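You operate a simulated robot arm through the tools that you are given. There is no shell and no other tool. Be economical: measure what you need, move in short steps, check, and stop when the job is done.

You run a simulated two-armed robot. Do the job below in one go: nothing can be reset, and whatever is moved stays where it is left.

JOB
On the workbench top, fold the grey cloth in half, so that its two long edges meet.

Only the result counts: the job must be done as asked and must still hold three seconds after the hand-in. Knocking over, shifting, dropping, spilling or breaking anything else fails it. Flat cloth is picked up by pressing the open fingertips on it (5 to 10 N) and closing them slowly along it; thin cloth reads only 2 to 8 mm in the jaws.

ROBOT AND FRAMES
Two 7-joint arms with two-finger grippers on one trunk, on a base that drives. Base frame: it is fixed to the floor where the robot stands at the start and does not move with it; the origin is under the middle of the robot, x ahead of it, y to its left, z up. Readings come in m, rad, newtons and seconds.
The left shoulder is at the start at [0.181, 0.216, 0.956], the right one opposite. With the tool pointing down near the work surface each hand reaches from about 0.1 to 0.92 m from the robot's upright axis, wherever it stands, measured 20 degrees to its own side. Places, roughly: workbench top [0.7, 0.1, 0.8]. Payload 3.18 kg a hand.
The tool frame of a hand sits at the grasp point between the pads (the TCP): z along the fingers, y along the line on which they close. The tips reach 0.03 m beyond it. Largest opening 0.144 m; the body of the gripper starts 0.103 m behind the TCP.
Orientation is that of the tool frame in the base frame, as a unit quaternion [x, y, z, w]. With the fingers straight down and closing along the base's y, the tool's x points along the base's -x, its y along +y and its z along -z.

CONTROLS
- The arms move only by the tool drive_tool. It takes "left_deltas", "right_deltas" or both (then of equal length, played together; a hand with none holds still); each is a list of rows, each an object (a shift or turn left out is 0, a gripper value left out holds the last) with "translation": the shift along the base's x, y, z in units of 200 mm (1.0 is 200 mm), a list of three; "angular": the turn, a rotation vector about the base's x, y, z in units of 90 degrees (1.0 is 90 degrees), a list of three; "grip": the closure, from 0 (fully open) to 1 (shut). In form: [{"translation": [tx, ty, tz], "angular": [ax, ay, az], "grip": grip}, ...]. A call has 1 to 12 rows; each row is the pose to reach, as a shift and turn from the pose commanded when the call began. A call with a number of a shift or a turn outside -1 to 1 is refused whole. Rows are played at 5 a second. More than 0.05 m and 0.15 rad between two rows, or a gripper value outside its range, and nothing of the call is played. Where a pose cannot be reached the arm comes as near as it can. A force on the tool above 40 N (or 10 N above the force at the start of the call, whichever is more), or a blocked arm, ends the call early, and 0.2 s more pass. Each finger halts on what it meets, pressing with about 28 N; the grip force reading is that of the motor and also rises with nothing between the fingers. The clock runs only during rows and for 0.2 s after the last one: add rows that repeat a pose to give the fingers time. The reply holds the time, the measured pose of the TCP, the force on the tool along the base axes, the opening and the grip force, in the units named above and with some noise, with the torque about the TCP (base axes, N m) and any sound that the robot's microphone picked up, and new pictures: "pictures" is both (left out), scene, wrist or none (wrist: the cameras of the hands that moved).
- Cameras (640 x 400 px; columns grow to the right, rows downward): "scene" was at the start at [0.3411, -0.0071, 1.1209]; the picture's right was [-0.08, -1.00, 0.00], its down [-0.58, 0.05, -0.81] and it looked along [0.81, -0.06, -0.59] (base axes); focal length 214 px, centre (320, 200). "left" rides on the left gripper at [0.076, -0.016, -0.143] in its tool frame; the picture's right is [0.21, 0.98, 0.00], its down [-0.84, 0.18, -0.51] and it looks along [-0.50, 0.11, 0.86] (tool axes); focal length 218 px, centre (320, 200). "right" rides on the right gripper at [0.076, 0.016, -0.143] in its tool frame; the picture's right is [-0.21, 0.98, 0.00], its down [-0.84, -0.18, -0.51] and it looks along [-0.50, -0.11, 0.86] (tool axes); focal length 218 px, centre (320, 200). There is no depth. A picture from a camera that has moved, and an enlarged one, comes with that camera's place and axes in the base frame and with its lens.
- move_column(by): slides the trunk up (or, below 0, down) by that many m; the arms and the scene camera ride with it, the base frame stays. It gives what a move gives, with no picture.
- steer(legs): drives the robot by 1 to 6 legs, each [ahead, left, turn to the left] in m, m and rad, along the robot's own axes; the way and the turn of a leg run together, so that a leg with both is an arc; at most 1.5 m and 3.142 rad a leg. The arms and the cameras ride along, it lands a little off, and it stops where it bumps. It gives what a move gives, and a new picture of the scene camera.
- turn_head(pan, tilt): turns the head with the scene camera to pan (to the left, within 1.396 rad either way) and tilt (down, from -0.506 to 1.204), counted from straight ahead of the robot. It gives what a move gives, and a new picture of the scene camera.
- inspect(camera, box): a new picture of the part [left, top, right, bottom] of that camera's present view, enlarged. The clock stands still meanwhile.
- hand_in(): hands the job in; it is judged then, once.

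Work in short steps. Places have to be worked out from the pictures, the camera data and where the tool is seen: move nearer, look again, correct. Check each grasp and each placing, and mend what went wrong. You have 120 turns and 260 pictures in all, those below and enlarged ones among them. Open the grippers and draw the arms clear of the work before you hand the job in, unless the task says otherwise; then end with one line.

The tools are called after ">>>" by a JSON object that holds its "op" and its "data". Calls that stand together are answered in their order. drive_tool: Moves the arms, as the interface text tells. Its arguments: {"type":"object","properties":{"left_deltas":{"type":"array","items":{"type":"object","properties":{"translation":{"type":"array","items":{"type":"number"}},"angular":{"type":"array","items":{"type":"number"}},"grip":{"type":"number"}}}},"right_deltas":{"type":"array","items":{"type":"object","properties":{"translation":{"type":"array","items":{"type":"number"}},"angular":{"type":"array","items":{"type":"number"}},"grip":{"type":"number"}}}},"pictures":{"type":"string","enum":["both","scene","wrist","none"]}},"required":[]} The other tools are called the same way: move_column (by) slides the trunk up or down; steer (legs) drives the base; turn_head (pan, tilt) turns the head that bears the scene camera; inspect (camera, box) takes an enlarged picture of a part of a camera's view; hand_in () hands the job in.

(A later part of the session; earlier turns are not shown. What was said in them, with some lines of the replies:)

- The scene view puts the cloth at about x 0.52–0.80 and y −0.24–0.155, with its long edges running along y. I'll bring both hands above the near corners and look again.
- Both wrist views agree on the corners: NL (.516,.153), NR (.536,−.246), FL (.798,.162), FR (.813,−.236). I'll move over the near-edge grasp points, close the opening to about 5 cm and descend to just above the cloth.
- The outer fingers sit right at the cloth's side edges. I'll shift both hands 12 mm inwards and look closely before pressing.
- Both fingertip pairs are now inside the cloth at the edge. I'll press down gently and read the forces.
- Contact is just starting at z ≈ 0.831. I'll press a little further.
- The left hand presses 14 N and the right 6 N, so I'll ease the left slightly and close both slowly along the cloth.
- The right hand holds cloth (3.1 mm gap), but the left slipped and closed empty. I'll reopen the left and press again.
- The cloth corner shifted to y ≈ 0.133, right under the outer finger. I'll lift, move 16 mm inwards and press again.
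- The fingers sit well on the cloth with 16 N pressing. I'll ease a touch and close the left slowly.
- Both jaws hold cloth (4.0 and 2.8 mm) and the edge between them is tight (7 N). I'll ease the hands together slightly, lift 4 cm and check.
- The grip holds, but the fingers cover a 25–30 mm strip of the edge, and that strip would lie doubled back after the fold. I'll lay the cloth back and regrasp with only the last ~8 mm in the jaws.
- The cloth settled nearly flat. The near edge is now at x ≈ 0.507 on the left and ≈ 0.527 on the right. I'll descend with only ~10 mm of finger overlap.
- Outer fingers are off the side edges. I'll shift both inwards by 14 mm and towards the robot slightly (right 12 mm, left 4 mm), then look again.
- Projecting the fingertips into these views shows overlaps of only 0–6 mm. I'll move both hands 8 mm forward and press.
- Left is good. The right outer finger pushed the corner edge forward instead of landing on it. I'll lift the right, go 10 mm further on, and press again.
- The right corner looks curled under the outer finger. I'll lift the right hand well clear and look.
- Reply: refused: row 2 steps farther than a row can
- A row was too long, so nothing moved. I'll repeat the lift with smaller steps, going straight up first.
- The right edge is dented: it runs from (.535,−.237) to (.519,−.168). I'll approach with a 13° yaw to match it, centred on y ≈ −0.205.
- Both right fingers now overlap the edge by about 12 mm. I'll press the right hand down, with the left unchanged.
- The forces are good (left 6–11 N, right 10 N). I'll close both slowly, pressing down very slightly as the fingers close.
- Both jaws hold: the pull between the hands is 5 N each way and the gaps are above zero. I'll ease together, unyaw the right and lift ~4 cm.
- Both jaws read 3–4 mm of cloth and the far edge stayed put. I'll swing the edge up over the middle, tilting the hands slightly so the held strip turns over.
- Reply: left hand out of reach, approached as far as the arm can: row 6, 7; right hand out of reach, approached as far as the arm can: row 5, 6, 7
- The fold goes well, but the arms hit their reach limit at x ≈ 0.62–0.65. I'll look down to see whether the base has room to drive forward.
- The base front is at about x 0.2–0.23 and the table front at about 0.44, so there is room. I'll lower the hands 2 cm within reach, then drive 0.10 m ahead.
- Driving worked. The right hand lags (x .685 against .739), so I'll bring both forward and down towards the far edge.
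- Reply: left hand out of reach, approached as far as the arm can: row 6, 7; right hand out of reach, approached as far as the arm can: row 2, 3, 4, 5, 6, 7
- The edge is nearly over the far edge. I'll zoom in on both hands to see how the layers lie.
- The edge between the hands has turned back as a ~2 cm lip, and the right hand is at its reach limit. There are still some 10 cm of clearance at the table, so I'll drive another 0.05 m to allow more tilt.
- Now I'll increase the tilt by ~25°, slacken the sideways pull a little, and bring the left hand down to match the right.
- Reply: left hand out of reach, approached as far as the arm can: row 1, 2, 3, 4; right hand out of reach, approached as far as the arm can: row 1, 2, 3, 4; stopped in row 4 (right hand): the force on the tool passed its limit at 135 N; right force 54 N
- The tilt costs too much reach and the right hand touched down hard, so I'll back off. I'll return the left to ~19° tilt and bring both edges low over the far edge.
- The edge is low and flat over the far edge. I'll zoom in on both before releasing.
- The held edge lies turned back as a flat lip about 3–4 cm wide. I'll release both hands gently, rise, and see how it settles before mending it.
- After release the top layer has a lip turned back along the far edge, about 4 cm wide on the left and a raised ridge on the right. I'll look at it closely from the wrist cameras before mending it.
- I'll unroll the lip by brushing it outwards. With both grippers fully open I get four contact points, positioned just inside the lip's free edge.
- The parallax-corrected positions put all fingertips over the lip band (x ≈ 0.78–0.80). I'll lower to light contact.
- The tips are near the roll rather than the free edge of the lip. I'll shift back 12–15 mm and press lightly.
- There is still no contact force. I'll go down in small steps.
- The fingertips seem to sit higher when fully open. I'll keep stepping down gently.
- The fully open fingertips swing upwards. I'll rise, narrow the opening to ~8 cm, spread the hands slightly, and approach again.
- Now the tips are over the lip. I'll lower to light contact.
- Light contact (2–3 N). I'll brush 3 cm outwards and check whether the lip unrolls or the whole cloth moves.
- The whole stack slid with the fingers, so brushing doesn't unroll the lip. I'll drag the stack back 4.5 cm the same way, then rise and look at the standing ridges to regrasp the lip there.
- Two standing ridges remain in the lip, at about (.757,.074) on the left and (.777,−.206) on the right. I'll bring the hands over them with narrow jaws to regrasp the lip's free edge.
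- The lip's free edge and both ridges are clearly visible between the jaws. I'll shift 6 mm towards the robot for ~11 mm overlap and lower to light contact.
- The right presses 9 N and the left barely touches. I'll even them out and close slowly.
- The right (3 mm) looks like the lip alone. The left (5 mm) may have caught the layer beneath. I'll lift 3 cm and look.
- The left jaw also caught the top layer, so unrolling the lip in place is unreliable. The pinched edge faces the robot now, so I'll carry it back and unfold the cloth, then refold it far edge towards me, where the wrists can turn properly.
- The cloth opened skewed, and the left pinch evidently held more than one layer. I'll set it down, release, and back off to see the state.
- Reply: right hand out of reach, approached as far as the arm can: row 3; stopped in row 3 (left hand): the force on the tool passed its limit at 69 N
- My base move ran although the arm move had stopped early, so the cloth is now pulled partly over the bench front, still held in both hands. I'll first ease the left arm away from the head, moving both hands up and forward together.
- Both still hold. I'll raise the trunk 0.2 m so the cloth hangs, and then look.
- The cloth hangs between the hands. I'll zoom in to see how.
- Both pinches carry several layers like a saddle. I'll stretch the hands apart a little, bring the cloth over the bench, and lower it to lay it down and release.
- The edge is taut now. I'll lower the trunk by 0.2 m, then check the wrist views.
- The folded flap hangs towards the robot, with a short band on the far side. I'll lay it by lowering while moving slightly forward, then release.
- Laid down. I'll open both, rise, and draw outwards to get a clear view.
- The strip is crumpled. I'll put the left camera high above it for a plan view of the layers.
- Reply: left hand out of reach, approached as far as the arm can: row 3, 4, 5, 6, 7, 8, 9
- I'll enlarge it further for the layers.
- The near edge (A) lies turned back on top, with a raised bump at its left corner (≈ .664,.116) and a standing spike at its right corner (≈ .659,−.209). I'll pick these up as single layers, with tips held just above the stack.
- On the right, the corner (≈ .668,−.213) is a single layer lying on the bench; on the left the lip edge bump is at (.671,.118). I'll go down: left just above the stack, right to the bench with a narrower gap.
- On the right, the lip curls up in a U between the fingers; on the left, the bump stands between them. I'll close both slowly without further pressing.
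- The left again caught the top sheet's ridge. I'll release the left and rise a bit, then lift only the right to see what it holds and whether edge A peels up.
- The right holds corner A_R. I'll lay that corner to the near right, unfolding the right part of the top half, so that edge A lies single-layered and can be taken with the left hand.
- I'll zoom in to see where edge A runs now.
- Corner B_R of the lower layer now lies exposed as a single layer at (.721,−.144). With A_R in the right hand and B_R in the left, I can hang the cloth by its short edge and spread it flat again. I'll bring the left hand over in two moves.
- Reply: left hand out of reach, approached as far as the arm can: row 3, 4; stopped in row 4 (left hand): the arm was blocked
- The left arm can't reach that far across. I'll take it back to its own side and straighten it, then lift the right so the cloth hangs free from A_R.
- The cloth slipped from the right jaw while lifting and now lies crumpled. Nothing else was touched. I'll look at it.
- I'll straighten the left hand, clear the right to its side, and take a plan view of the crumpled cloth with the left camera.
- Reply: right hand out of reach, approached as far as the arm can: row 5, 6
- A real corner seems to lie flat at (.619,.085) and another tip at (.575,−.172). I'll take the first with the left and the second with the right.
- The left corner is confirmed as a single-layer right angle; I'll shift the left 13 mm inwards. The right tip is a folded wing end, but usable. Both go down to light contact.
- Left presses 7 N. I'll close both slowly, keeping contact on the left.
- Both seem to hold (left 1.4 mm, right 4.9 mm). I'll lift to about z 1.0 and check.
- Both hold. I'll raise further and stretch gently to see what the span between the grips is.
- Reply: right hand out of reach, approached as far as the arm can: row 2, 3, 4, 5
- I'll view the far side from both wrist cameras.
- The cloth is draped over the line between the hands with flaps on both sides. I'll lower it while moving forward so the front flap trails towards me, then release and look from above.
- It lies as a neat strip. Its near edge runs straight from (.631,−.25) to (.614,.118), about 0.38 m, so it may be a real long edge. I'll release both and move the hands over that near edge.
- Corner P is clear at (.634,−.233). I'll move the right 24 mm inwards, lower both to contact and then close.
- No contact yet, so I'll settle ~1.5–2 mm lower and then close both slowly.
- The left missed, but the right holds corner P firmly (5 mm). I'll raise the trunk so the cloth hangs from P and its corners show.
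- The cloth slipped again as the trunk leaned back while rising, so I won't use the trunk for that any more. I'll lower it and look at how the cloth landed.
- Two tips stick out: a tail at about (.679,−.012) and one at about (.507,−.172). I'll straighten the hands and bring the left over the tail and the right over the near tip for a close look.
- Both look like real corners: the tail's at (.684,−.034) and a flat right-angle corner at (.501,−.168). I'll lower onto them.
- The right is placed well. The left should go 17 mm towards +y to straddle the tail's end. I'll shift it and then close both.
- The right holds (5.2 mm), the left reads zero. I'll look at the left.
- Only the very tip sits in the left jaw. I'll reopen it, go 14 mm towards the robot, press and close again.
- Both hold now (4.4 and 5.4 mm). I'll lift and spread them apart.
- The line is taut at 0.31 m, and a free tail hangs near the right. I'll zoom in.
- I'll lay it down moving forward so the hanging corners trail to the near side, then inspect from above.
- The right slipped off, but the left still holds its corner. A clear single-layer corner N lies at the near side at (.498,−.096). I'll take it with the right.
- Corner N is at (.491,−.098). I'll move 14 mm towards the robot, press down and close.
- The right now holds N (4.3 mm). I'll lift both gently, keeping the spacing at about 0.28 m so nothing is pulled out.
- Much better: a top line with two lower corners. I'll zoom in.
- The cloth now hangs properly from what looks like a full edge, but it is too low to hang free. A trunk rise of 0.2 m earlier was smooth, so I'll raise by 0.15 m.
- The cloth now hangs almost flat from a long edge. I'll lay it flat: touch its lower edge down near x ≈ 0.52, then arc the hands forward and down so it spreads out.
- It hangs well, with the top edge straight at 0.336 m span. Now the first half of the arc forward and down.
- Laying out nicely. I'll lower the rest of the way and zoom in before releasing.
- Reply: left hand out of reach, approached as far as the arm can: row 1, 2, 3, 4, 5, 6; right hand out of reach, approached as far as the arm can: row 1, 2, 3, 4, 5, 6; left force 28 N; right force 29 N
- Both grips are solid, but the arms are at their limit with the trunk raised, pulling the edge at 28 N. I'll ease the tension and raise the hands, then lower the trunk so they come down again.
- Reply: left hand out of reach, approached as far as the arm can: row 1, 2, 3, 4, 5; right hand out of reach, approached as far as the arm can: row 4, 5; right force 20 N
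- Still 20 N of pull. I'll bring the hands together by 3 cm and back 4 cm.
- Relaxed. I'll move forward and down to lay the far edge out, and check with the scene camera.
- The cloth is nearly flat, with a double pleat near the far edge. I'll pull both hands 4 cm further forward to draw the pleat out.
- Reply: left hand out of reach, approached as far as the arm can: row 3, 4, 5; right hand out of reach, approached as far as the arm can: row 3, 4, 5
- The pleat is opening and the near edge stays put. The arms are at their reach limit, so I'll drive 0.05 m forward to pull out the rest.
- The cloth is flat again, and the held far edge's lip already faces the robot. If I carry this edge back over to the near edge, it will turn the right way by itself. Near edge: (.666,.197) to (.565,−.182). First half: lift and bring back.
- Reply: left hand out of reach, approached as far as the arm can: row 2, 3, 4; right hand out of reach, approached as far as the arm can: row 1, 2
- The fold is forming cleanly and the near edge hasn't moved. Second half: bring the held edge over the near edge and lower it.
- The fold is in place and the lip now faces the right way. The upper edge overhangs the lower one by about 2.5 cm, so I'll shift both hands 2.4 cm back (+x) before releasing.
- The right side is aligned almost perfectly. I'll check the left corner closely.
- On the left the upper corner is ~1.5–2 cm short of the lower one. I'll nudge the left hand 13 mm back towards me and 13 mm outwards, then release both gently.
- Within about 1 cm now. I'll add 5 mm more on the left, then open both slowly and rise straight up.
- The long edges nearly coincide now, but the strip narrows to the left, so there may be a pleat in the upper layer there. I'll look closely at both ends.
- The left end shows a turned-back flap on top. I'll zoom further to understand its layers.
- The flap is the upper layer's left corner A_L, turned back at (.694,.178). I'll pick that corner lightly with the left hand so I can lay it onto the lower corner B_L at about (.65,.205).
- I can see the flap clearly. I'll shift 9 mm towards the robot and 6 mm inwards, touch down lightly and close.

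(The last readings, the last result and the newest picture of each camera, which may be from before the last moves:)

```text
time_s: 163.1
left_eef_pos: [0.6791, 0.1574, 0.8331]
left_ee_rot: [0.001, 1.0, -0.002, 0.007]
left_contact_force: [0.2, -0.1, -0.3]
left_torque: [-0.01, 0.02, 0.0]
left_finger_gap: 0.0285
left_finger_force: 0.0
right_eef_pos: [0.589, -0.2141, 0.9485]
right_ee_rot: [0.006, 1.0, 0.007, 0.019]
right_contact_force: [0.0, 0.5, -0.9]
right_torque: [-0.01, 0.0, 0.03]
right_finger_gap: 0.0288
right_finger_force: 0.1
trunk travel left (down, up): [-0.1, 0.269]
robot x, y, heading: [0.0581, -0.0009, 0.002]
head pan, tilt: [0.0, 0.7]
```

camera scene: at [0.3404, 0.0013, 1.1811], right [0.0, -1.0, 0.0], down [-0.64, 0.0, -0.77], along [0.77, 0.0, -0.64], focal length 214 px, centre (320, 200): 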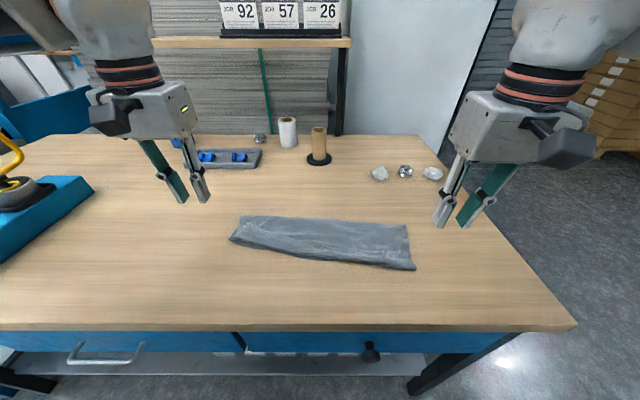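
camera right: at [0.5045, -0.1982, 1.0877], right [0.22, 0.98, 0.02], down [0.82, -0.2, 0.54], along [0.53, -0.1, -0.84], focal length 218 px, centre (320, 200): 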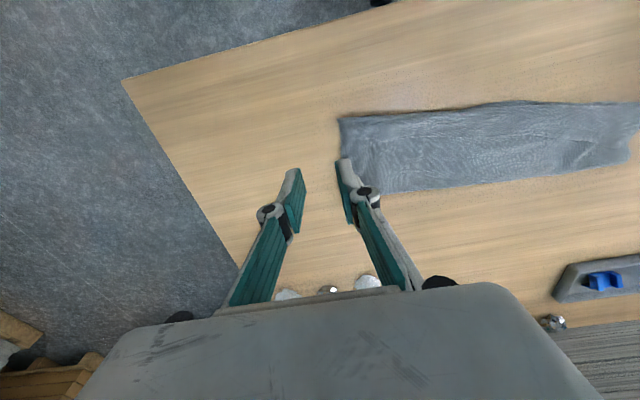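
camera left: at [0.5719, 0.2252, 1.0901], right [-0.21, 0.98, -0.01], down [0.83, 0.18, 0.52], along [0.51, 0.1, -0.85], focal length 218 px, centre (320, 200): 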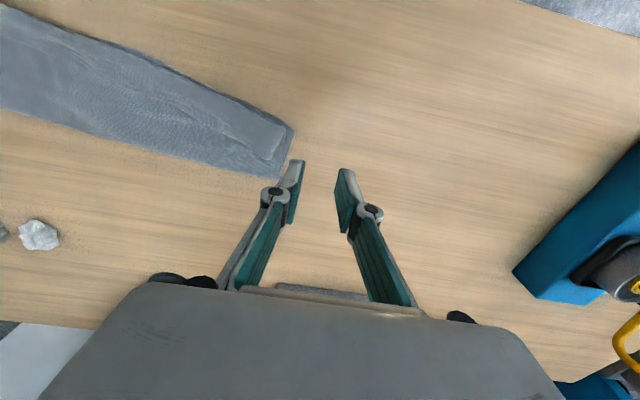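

>>> {"op": "drive_tool", "data": {"left_deltas": [{"translation": [0, 0, -0.006]}, {"translation": [0, 0, -0.01]}, {"translation": [0, 0, -0.01], "grip": 0.83}, {"translation": [0, 0, -0.01], "grip": 0.86}, {"translation": [0, 0, -0.01], "grip": 0.89}, {"translation": [0, 0, -0.01], "grip": 0.92}, {"translation": [0, 0, -0.01], "grip": 0.95}, {"translation": [0, 0, -0.01], "grip": 0.98}, {"translation": [0, 0, -0.01], "grip": 1.0}, {"translation": [0, 0, -0.01], "grip": 1.0}, {"translation": [0, 0, -0.01], "grip": 1.0}], "pictures": "none"}}

>>> {"op": "inspect", "data": {"camera": "left", "box": [220, 100, 420, 225]}}

```text
time_s: 165.5
left_eef_pos: [0.678, 0.1563, 0.8323]
left_ee_rot: [-0.001, 1.0, -0.002, 0.008]
left_contact_force: [0.3, 0.8, -1.1]
left_torque: [0.03, -0.01, -0.02]
left_finger_gap: 0.0042
left_finger_force: 36.4
right_eef_pos: [0.5892, -0.2138, 0.9499]
right_ee_rot: [0.006, 1.0, 0.007, 0.019]
right_contact_force: [-0.1, -0.9, 0.3]
right_torque: [-0.01, -0.01, 0.02]
right_finger_gap: 0.0287
right_finger_force: 0.1
trunk travel left (down, up): [-0.1, 0.269]
robot x, y, heading: [0.0559, -0.0007, 0.006]
head pan, tilt: [0.0, 0.7]
```

```text
3.20 times, centred on (320, 162) of left
camera zoom: at [0.6007, 0.1402, 0.9743], right [-0.21, 0.98, -0.01], down [0.83, 0.18, 0.52], along [0.51, 0.1, -0.85], focal length 698 px, centre (320, 320)
```

zoom: 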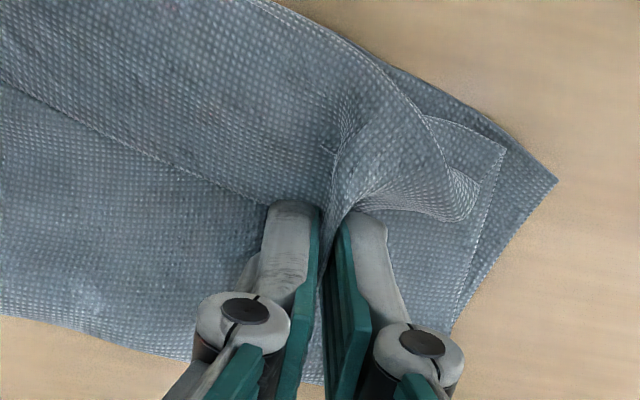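

Only the flap is gripped (4 mm). I'll lift it 6 cm and look at how it connects.

>>> {"op": "drive_tool", "data": {"left_deltas": [{"translation": [0, 0, 0.1]}, {"translation": [0, 0.0, 0.2]}, {"translation": [0, 0.0, 0.3]}, {"translation": [0, 0.0, 0.3]}], "pictures": "none"}}

>>> {"op": "inspect", "data": {"camera": "left", "box": [140, 60, 420, 235]}}

>>> {"op": "inspect", "data": {"camera": "scene", "box": [210, 150, 450, 290]}}

```text
time_s: 166.5
left_eef_pos: [0.6776, 0.1566, 0.8903]
left_ee_rot: [0.0, 1.0, -0.002, 0.008]
left_contact_force: [-0.6, -0.8, -0.5]
left_torque: [-0.02, 0.01, -0.03]
left_finger_gap: 0.0045
left_finger_force: 32.0
right_eef_pos: [0.5877, -0.2133, 0.9482]
right_ee_rot: [0.006, 1.0, 0.007, 0.02]
right_contact_force: [-0.4, 0.4, -0.1]
right_torque: [0.03, -0.02, -0.02]
right_finger_gap: 0.0288
right_finger_force: 0.1
trunk travel left (down, up): [-0.1, 0.269]
robot x, y, heading: [0.053, 0.0037, 0.003]
head pan, tilt: [0.0, 0.7]
```

```text
2.29 times, centred on (280, 148) of left
camera zoom: at [0.6, 0.1406, 1.0335], right [-0.21, 0.98, -0.01], down [0.83, 0.18, 0.52], along [0.51, 0.1, -0.85], focal length 499 px, centre (411, 320)
```

zoom: 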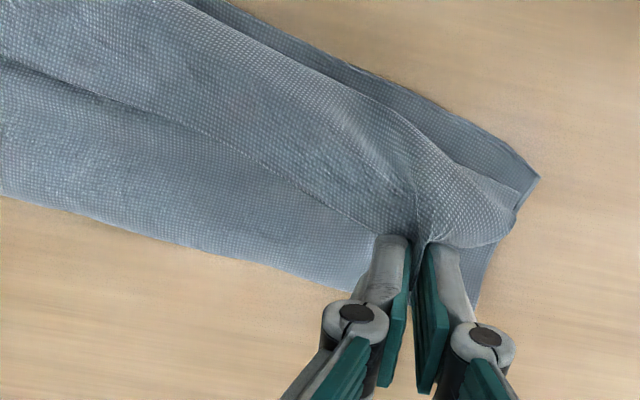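

```text
2.67 times, centred on (330, 220) of scene
camera zoom: at [0.3414, 0.0014, 1.1806], right [0.0, -1.0, 0.0], down [-0.64, 0.0, -0.76], along [0.76, 0.0, -0.64], focal length 572 px, centre (293, 147)
```

zoom: 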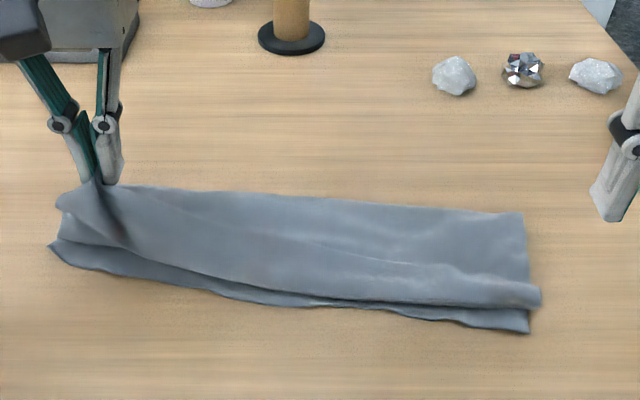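

The flap is the upper long edge itself, turned back. With it in the left hand I'll carry it up and over to the lower edge at the left end, in an arc from above so the fold is pushed outwards.

>>> {"op": "drive_tool", "data": {"left_deltas": [{"translation": [0.1, 0.0, 0.1]}, {"translation": [0.2, 0.02, 0.18]}, {"translation": [0.15, 0.04, 0.2]}, {"translation": [0.05, 0.06, 0.16]}, {"translation": [-0.05, 0.08, 0.08]}, {"translation": [-0.12, 0.1, -0.05]}, {"translation": [-0.16, 0.12, -0.18]}, {"translation": [-0.17, 0.12, -0.26]}, {"translation": [-0.17, 0.12, -0.26]}], "pictures": "none"}}

>>> {"op": "inspect", "data": {"camera": "left", "box": [140, 60, 420, 235]}}

>>> {"op": "inspect", "data": {"camera": "scene", "box": [210, 150, 450, 290]}}

```text
time_s: 168.5
left_eef_pos: [0.645, 0.1817, 0.8422]
left_ee_rot: [0.0, 1.0, -0.002, 0.008]
left_contact_force: [0.6, 0.5, -0.2]
left_torque: [0.02, 0.04, -0.02]
left_finger_gap: 0.0022
left_finger_force: 25.3
right_eef_pos: [0.5878, -0.2145, 0.9493]
right_ee_rot: [0.006, 1.0, 0.007, 0.021]
right_contact_force: [0.6, 0.4, 0.8]
right_torque: [0.0, -0.04, 0.02]
right_finger_gap: 0.0285
right_finger_force: 0.0
trunk travel left (down, up): [-0.1, 0.269]
robot x, y, heading: [0.0549, 0.0017, 0.008]
head pan, tilt: [0.0, 0.7]
```

```text
2.29 times, centred on (280, 148) of left
camera zoom: at [0.5662, 0.165, 0.984], right [-0.21, 0.98, -0.01], down [0.83, 0.18, 0.52], along [0.51, 0.1, -0.85], focal length 499 px, centre (411, 320)
```

zoom: 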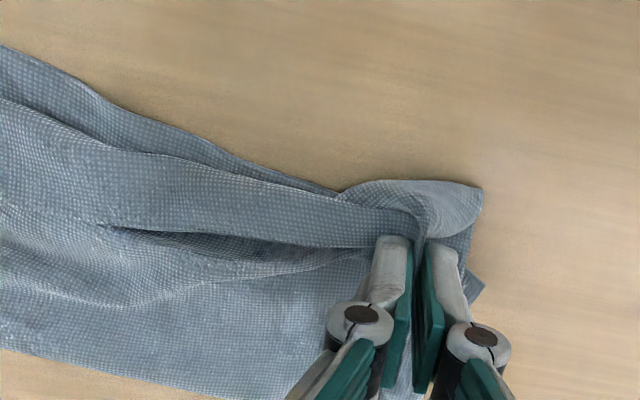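

```text
2.67 times, centred on (330, 220) of scene
camera zoom: at [0.3408, 0.0013, 1.181], right [0.0, -1.0, 0.0], down [-0.64, 0.0, -0.77], along [0.77, 0.0, -0.64], focal length 572 px, centre (293, 147)
```

zoom: 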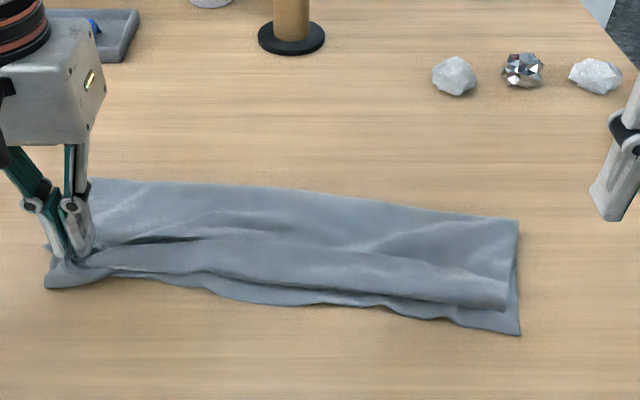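

The left end is now over the lower corner, and the upper edge at the right has drawn back ~3 cm. I'll bring the right hand over its right end to regrasp and realign it, with the left still holding.

>>> {"op": "drive_tool", "data": {"right_deltas": [{"translation": [0.08, 0.15, 0]}, {"translation": [0.15, 0.31, -0.1]}, {"translation": [0.15, 0.31, -0.3]}, {"translation": [0.15, 0.31, -0.48]}, {"translation": [0.15, 0.31, -0.52]}, {"translation": [0.15, 0.31, -0.52]}], "pictures": "none"}}

>>> {"op": "inspect", "data": {"camera": "right", "box": [220, 90, 460, 240]}}

```text
time_s: 169.9
left_eef_pos: [0.6443, 0.1807, 0.8405]
left_ee_rot: [-0.001, 1.0, -0.002, 0.007]
left_contact_force: [-0.4, -0.3, 3.0]
left_torque: [0.01, 0.01, 0.01]
left_finger_gap: 0.0015
left_finger_force: 30.2
right_eef_pos: [0.6187, -0.1517, 0.8424]
right_ee_rot: [0.006, 1.0, 0.007, 0.021]
right_contact_force: [0.5, 0.3, -0.2]
right_torque: [-0.01, 0.02, -0.04]
right_finger_gap: 0.0289
right_finger_force: 0.1
trunk travel left (down, up): [-0.1, 0.269]
robot x, y, heading: [0.0541, -0.0013, 0.001]
head pan, tilt: [0.0, 0.7]
```

```text
2.67 times, centred on (340, 165) of right
camera zoom: at [0.5363, -0.1351, 0.981], right [0.22, 0.98, 0.02], down [0.82, -0.2, 0.54], along [0.53, -0.1, -0.84], focal length 582 px, centre (267, 293)
```

zoom: 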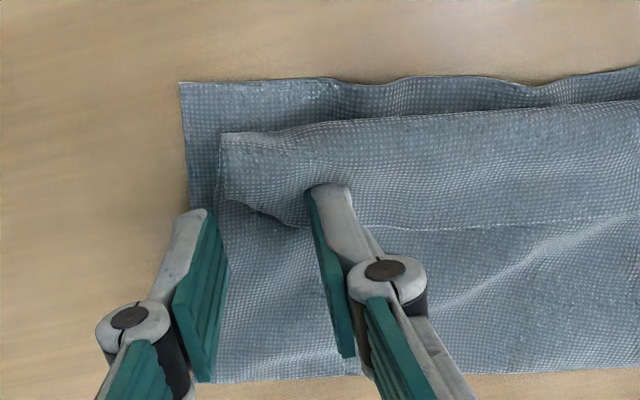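

The upper edge has a 2–3 cm lip along its length, just inside the lower edge; unrolled, the edges should meet. I'll shift the right 6 mm towards the robot and inwards, touch lightly and close on the lip.

>>> {"op": "drive_tool", "data": {"right_deltas": [{"translation": [-0.03, 0.03, 0]}, {"translation": [-0.03, 0.03, -0.03]}, {"translation": [-0.03, 0.03, -0.048]}, {"translation": [-0.03, 0.03, -0.05], "grip": 0.83}, {"translation": [-0.03, 0.03, -0.05], "grip": 0.86}, {"translation": [-0.03, 0.03, -0.05], "grip": 0.89}, {"translation": [-0.03, 0.03, -0.05], "grip": 0.92}, {"translation": [-0.03, 0.03, -0.05], "grip": 0.95}, {"translation": [-0.03, 0.03, -0.05], "grip": 0.98}, {"translation": [-0.03, 0.03, -0.05], "grip": 1.0}, {"translation": [-0.03, 0.03, -0.05], "grip": 1.0}], "pictures": "none"}}

>>> {"op": "inspect", "data": {"camera": "right", "box": [220, 90, 460, 240]}}

```text
time_s: 172.3
left_eef_pos: [0.6435, 0.1809, 0.8427]
left_ee_rot: [-0.001, 1.0, -0.002, 0.007]
left_contact_force: [0.7, -0.4, -0.1]
left_torque: [0.07, 0.01, 0.02]
left_finger_gap: 0.0052
left_finger_force: 29.6
right_eef_pos: [0.6134, -0.1465, 0.8349]
right_ee_rot: [0.005, 1.0, 0.007, 0.019]
right_contact_force: [0.1, 0.3, -0.8]
right_torque: [-0.03, 0.04, 0.01]
right_finger_gap: 0.0042
right_finger_force: 33.3
trunk travel left (down, up): [-0.1, 0.269]
robot x, y, heading: [0.0528, 0.006, 0.006]
head pan, tilt: [0.0, 0.7]
```

```text
2.67 times, centred on (340, 165) of right
camera zoom: at [0.5305, -0.1293, 0.9723], right [0.22, 0.98, 0.02], down [0.82, -0.2, 0.54], along [0.53, -0.1, -0.84], focal length 582 px, centre (267, 293)
5 turns are left
```

zoom: 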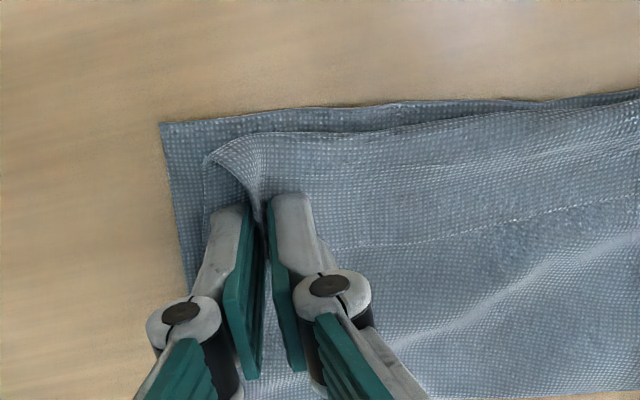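

Only the lip is gripped, and 5 turns remain. I'll lift both hands together, stretch slightly so the lip unrolls, and lay the upper edge onto the lower one.

>>> {"op": "drive_tool", "data": {"left_deltas": [{"translation": [0.02, 0.01, 0.1]}, {"translation": [0.03, 0.03, 0.22]}, {"translation": [0.03, 0.05, 0.28]}, {"translation": [0.02, 0.06, 0.25]}, {"translation": [0.0, 0.06, 0.15]}, {"translation": [-0.01, 0.05, 0.04]}, {"translation": [-0.01, 0.04, -0.03]}, {"translation": [-0.01, 0.04, -0.03]}], "right_deltas": [{"translation": [0.02, -0.01, 0.12]}, {"translation": [0.02, -0.03, 0.25]}, {"translation": [0.0, -0.06, 0.32]}, {"translation": [-0.03, -0.08, 0.28]}, {"translation": [-0.06, -0.08, 0.17]}, {"translation": [-0.08, -0.07, 0.06]}, {"translation": [-0.08, -0.06, 0.01]}, {"translation": [-0.08, -0.06, 0.01]}], "pictures": "both"}}

```text
time_s: 174.1
left_eef_pos: [0.6434, 0.19, 0.8339]
left_ee_rot: [-0.001, 1.0, -0.001, 0.008]
left_contact_force: [-1.2, -16.4, 0.9]
left_torque: [-0.41, 0.06, 0.2]
left_finger_gap: 0.0021
left_finger_force: 27.5
right_eef_pos: [0.5976, -0.1575, 0.8382]
right_ee_rot: [0.007, 1.0, 0.007, 0.02]
right_contact_force: [2.2, 15.7, -1.2]
right_torque: [0.43, -0.02, 0.01]
right_finger_gap: 0.0035
right_finger_force: 32.2
trunk travel left (down, up): [-0.1, 0.269]
robot x, y, heading: [0.0557, -0.0007, 0.003]
head pan, tilt: [0.0, 0.7]
camera scene: at [0.3407, 0.0013, 1.181], right [0.0, -1.0, 0.0], down [-0.64, 0.0, -0.77], along [0.77, 0.0, -0.64], focal length 214 px, centre (320, 200)
camera right: at [0.5151, -0.1411, 0.9758], right [0.22, 0.98, 0.02], down [0.82, -0.2, 0.54], along [0.53, -0.1, -0.84], focal length 218 px, centre (320, 200)
camera left: at [0.5652, 0.1733, 0.9764], right [-0.21, 0.98, -0.01], down [0.83, 0.18, 0.52], along [0.51, 0.1, -0.85], focal length 218 px, centre (320, 200)
4 turns are left
```

scene: 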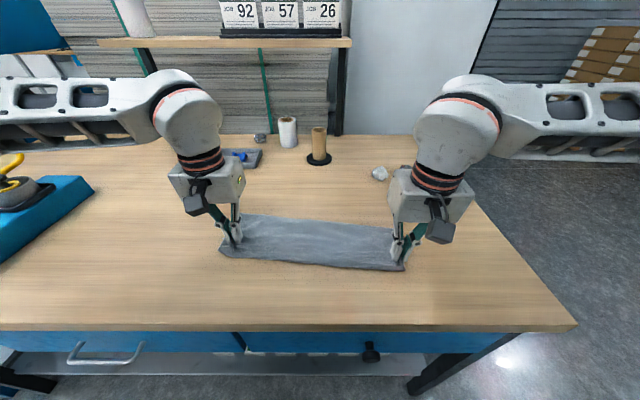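
right: 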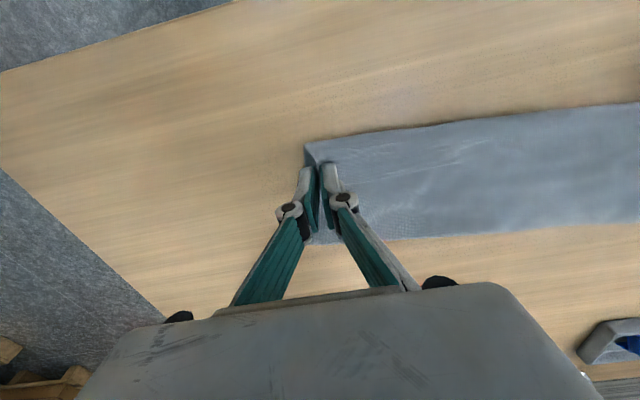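
left: 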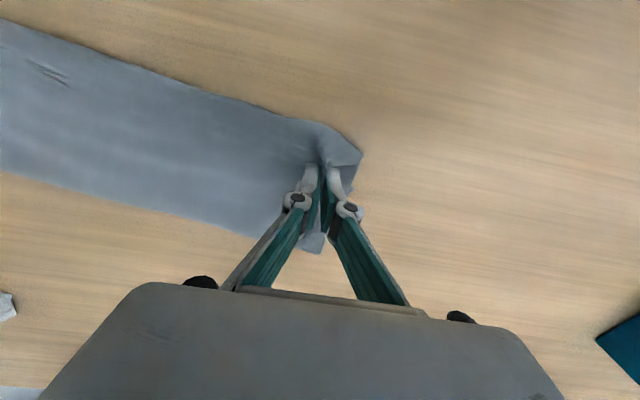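

The lip is gone: the strip lies flat with the edges together. I'll ease the sideways pull, open both slowly and rise clear.

>>> {"op": "drive_tool", "data": {"left_deltas": [{"translation": [0, -0.02, 0.0]}, {"translation": [0, -0.03, 0.0], "grip": 0.95}, {"translation": [0, -0.03, 0.0], "grip": 0.9}, {"translation": [0, -0.03, 0.0], "grip": 0.84}, {"translation": [0, -0.03, 0.0], "grip": 0.8}, {"translation": [0, -0.03, 0.06]}, {"translation": [0, -0.03, 0.2]}, {"translation": [0, -0.03, 0.4]}, {"translation": [-0.03, 0.08, 0.52]}, {"translation": [-0.08, 0.25, 0.55]}, {"translation": [-0.12, 0.4, 0.55]}], "right_deltas": [{"translation": [0, 0.02, 0.0]}, {"translation": [0, 0.03, 0.0], "grip": 0.95}, {"translation": [0, 0.03, 0.0], "grip": 0.9}, {"translation": [0, 0.03, 0.0], "grip": 0.84}, {"translation": [0, 0.03, 0.0], "grip": 0.8}, {"translation": [0, 0.03, 0.06]}, {"translation": [0, 0.03, 0.2]}, {"translation": [0, 0.03, 0.4]}, {"translation": [-0.03, -0.08, 0.52]}, {"translation": [-0.08, -0.25, 0.55]}, {"translation": [-0.12, -0.4, 0.55]}], "pictures": "both"}}

>>> {"op": "inspect", "data": {"camera": "scene", "box": [210, 150, 450, 290]}}

```text
time_s: 176.5
left_eef_pos: [0.6192, 0.2691, 0.9448]
left_ee_rot: [-0.001, 1.0, -0.001, 0.008]
left_contact_force: [-0.8, 0.5, -1.1]
left_torque: [0.01, -0.02, -0.01]
left_finger_gap: 0.0286
left_finger_force: 0.1
right_eef_pos: [0.5723, -0.2381, 0.9482]
right_ee_rot: [0.005, 1.0, 0.007, 0.021]
right_contact_force: [0.4, -0.5, 0.3]
right_torque: [-0.01, 0.01, 0.02]
right_finger_gap: 0.0288
right_finger_force: 0.2
trunk travel left (down, up): [-0.1, 0.269]
robot x, y, heading: [0.0493, 0.0012, 0.004]
head pan, tilt: [0.0, 0.7]
camera scene: at [0.3407, 0.0013, 1.181], right [0.0, -1.0, 0.0], down [-0.64, 0.0, -0.77], along [0.77, 0.0, -0.64], focal length 214 px, centre (320, 200)
camera right: at [0.4892, -0.2218, 1.0861], right [0.22, 0.98, 0.02], down [0.82, -0.2, 0.54], along [0.53, -0.1, -0.84], focal length 218 px, centre (320, 200)
camera left: at [0.5406, 0.2532, 1.0866], right [-0.21, 0.98, -0.01], down [0.83, 0.18, 0.52], along [0.51, 0.1, -0.85], focal length 218 px, centre (320, 200)
```

scene: 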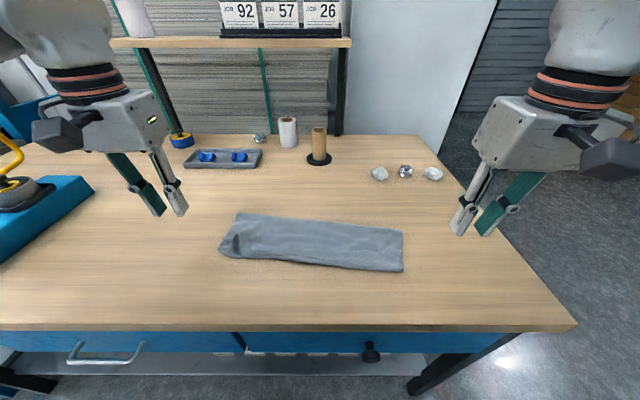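
right: 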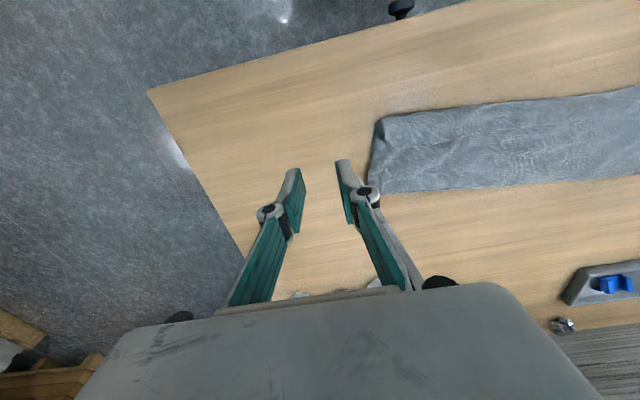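
left: 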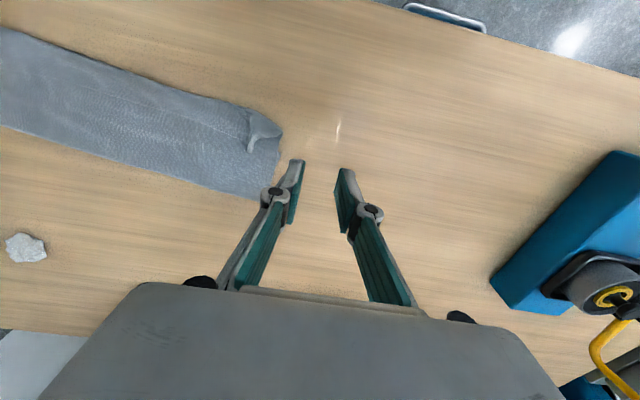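

```text
2.67 times, centred on (330, 220) of scene
camera zoom: at [0.3407, 0.0013, 1.181], right [0.0, -1.0, 0.0], down [-0.64, 0.0, -0.77], along [0.77, 0.0, -0.64], focal length 572 px, centre (293, 147)
3 turns are left
```

zoom: 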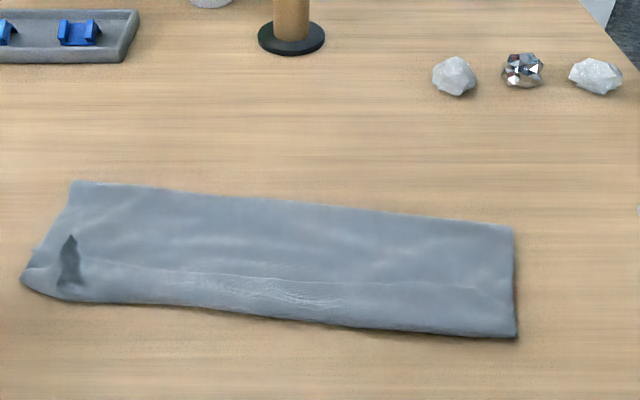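

The cloth lies as a flat strip with its long edges together. There is only a small ridge at the left corner. Both grippers are open and clear, and nothing else on the bench has moved, so I'll hand in.

>>> {"op": "hand_in", "data": {}}

```text
The job is handed in.
```

I folded the grey cloth in half along its length, with its two long edges together to within about 1 cm as far as I could see. A small ridge remains at the left corner, and a faint line along the near edge may be a crease or a narrow turned-back lip. The grippers are open and drawn clear, and nothing else on the bench appears to have moved.
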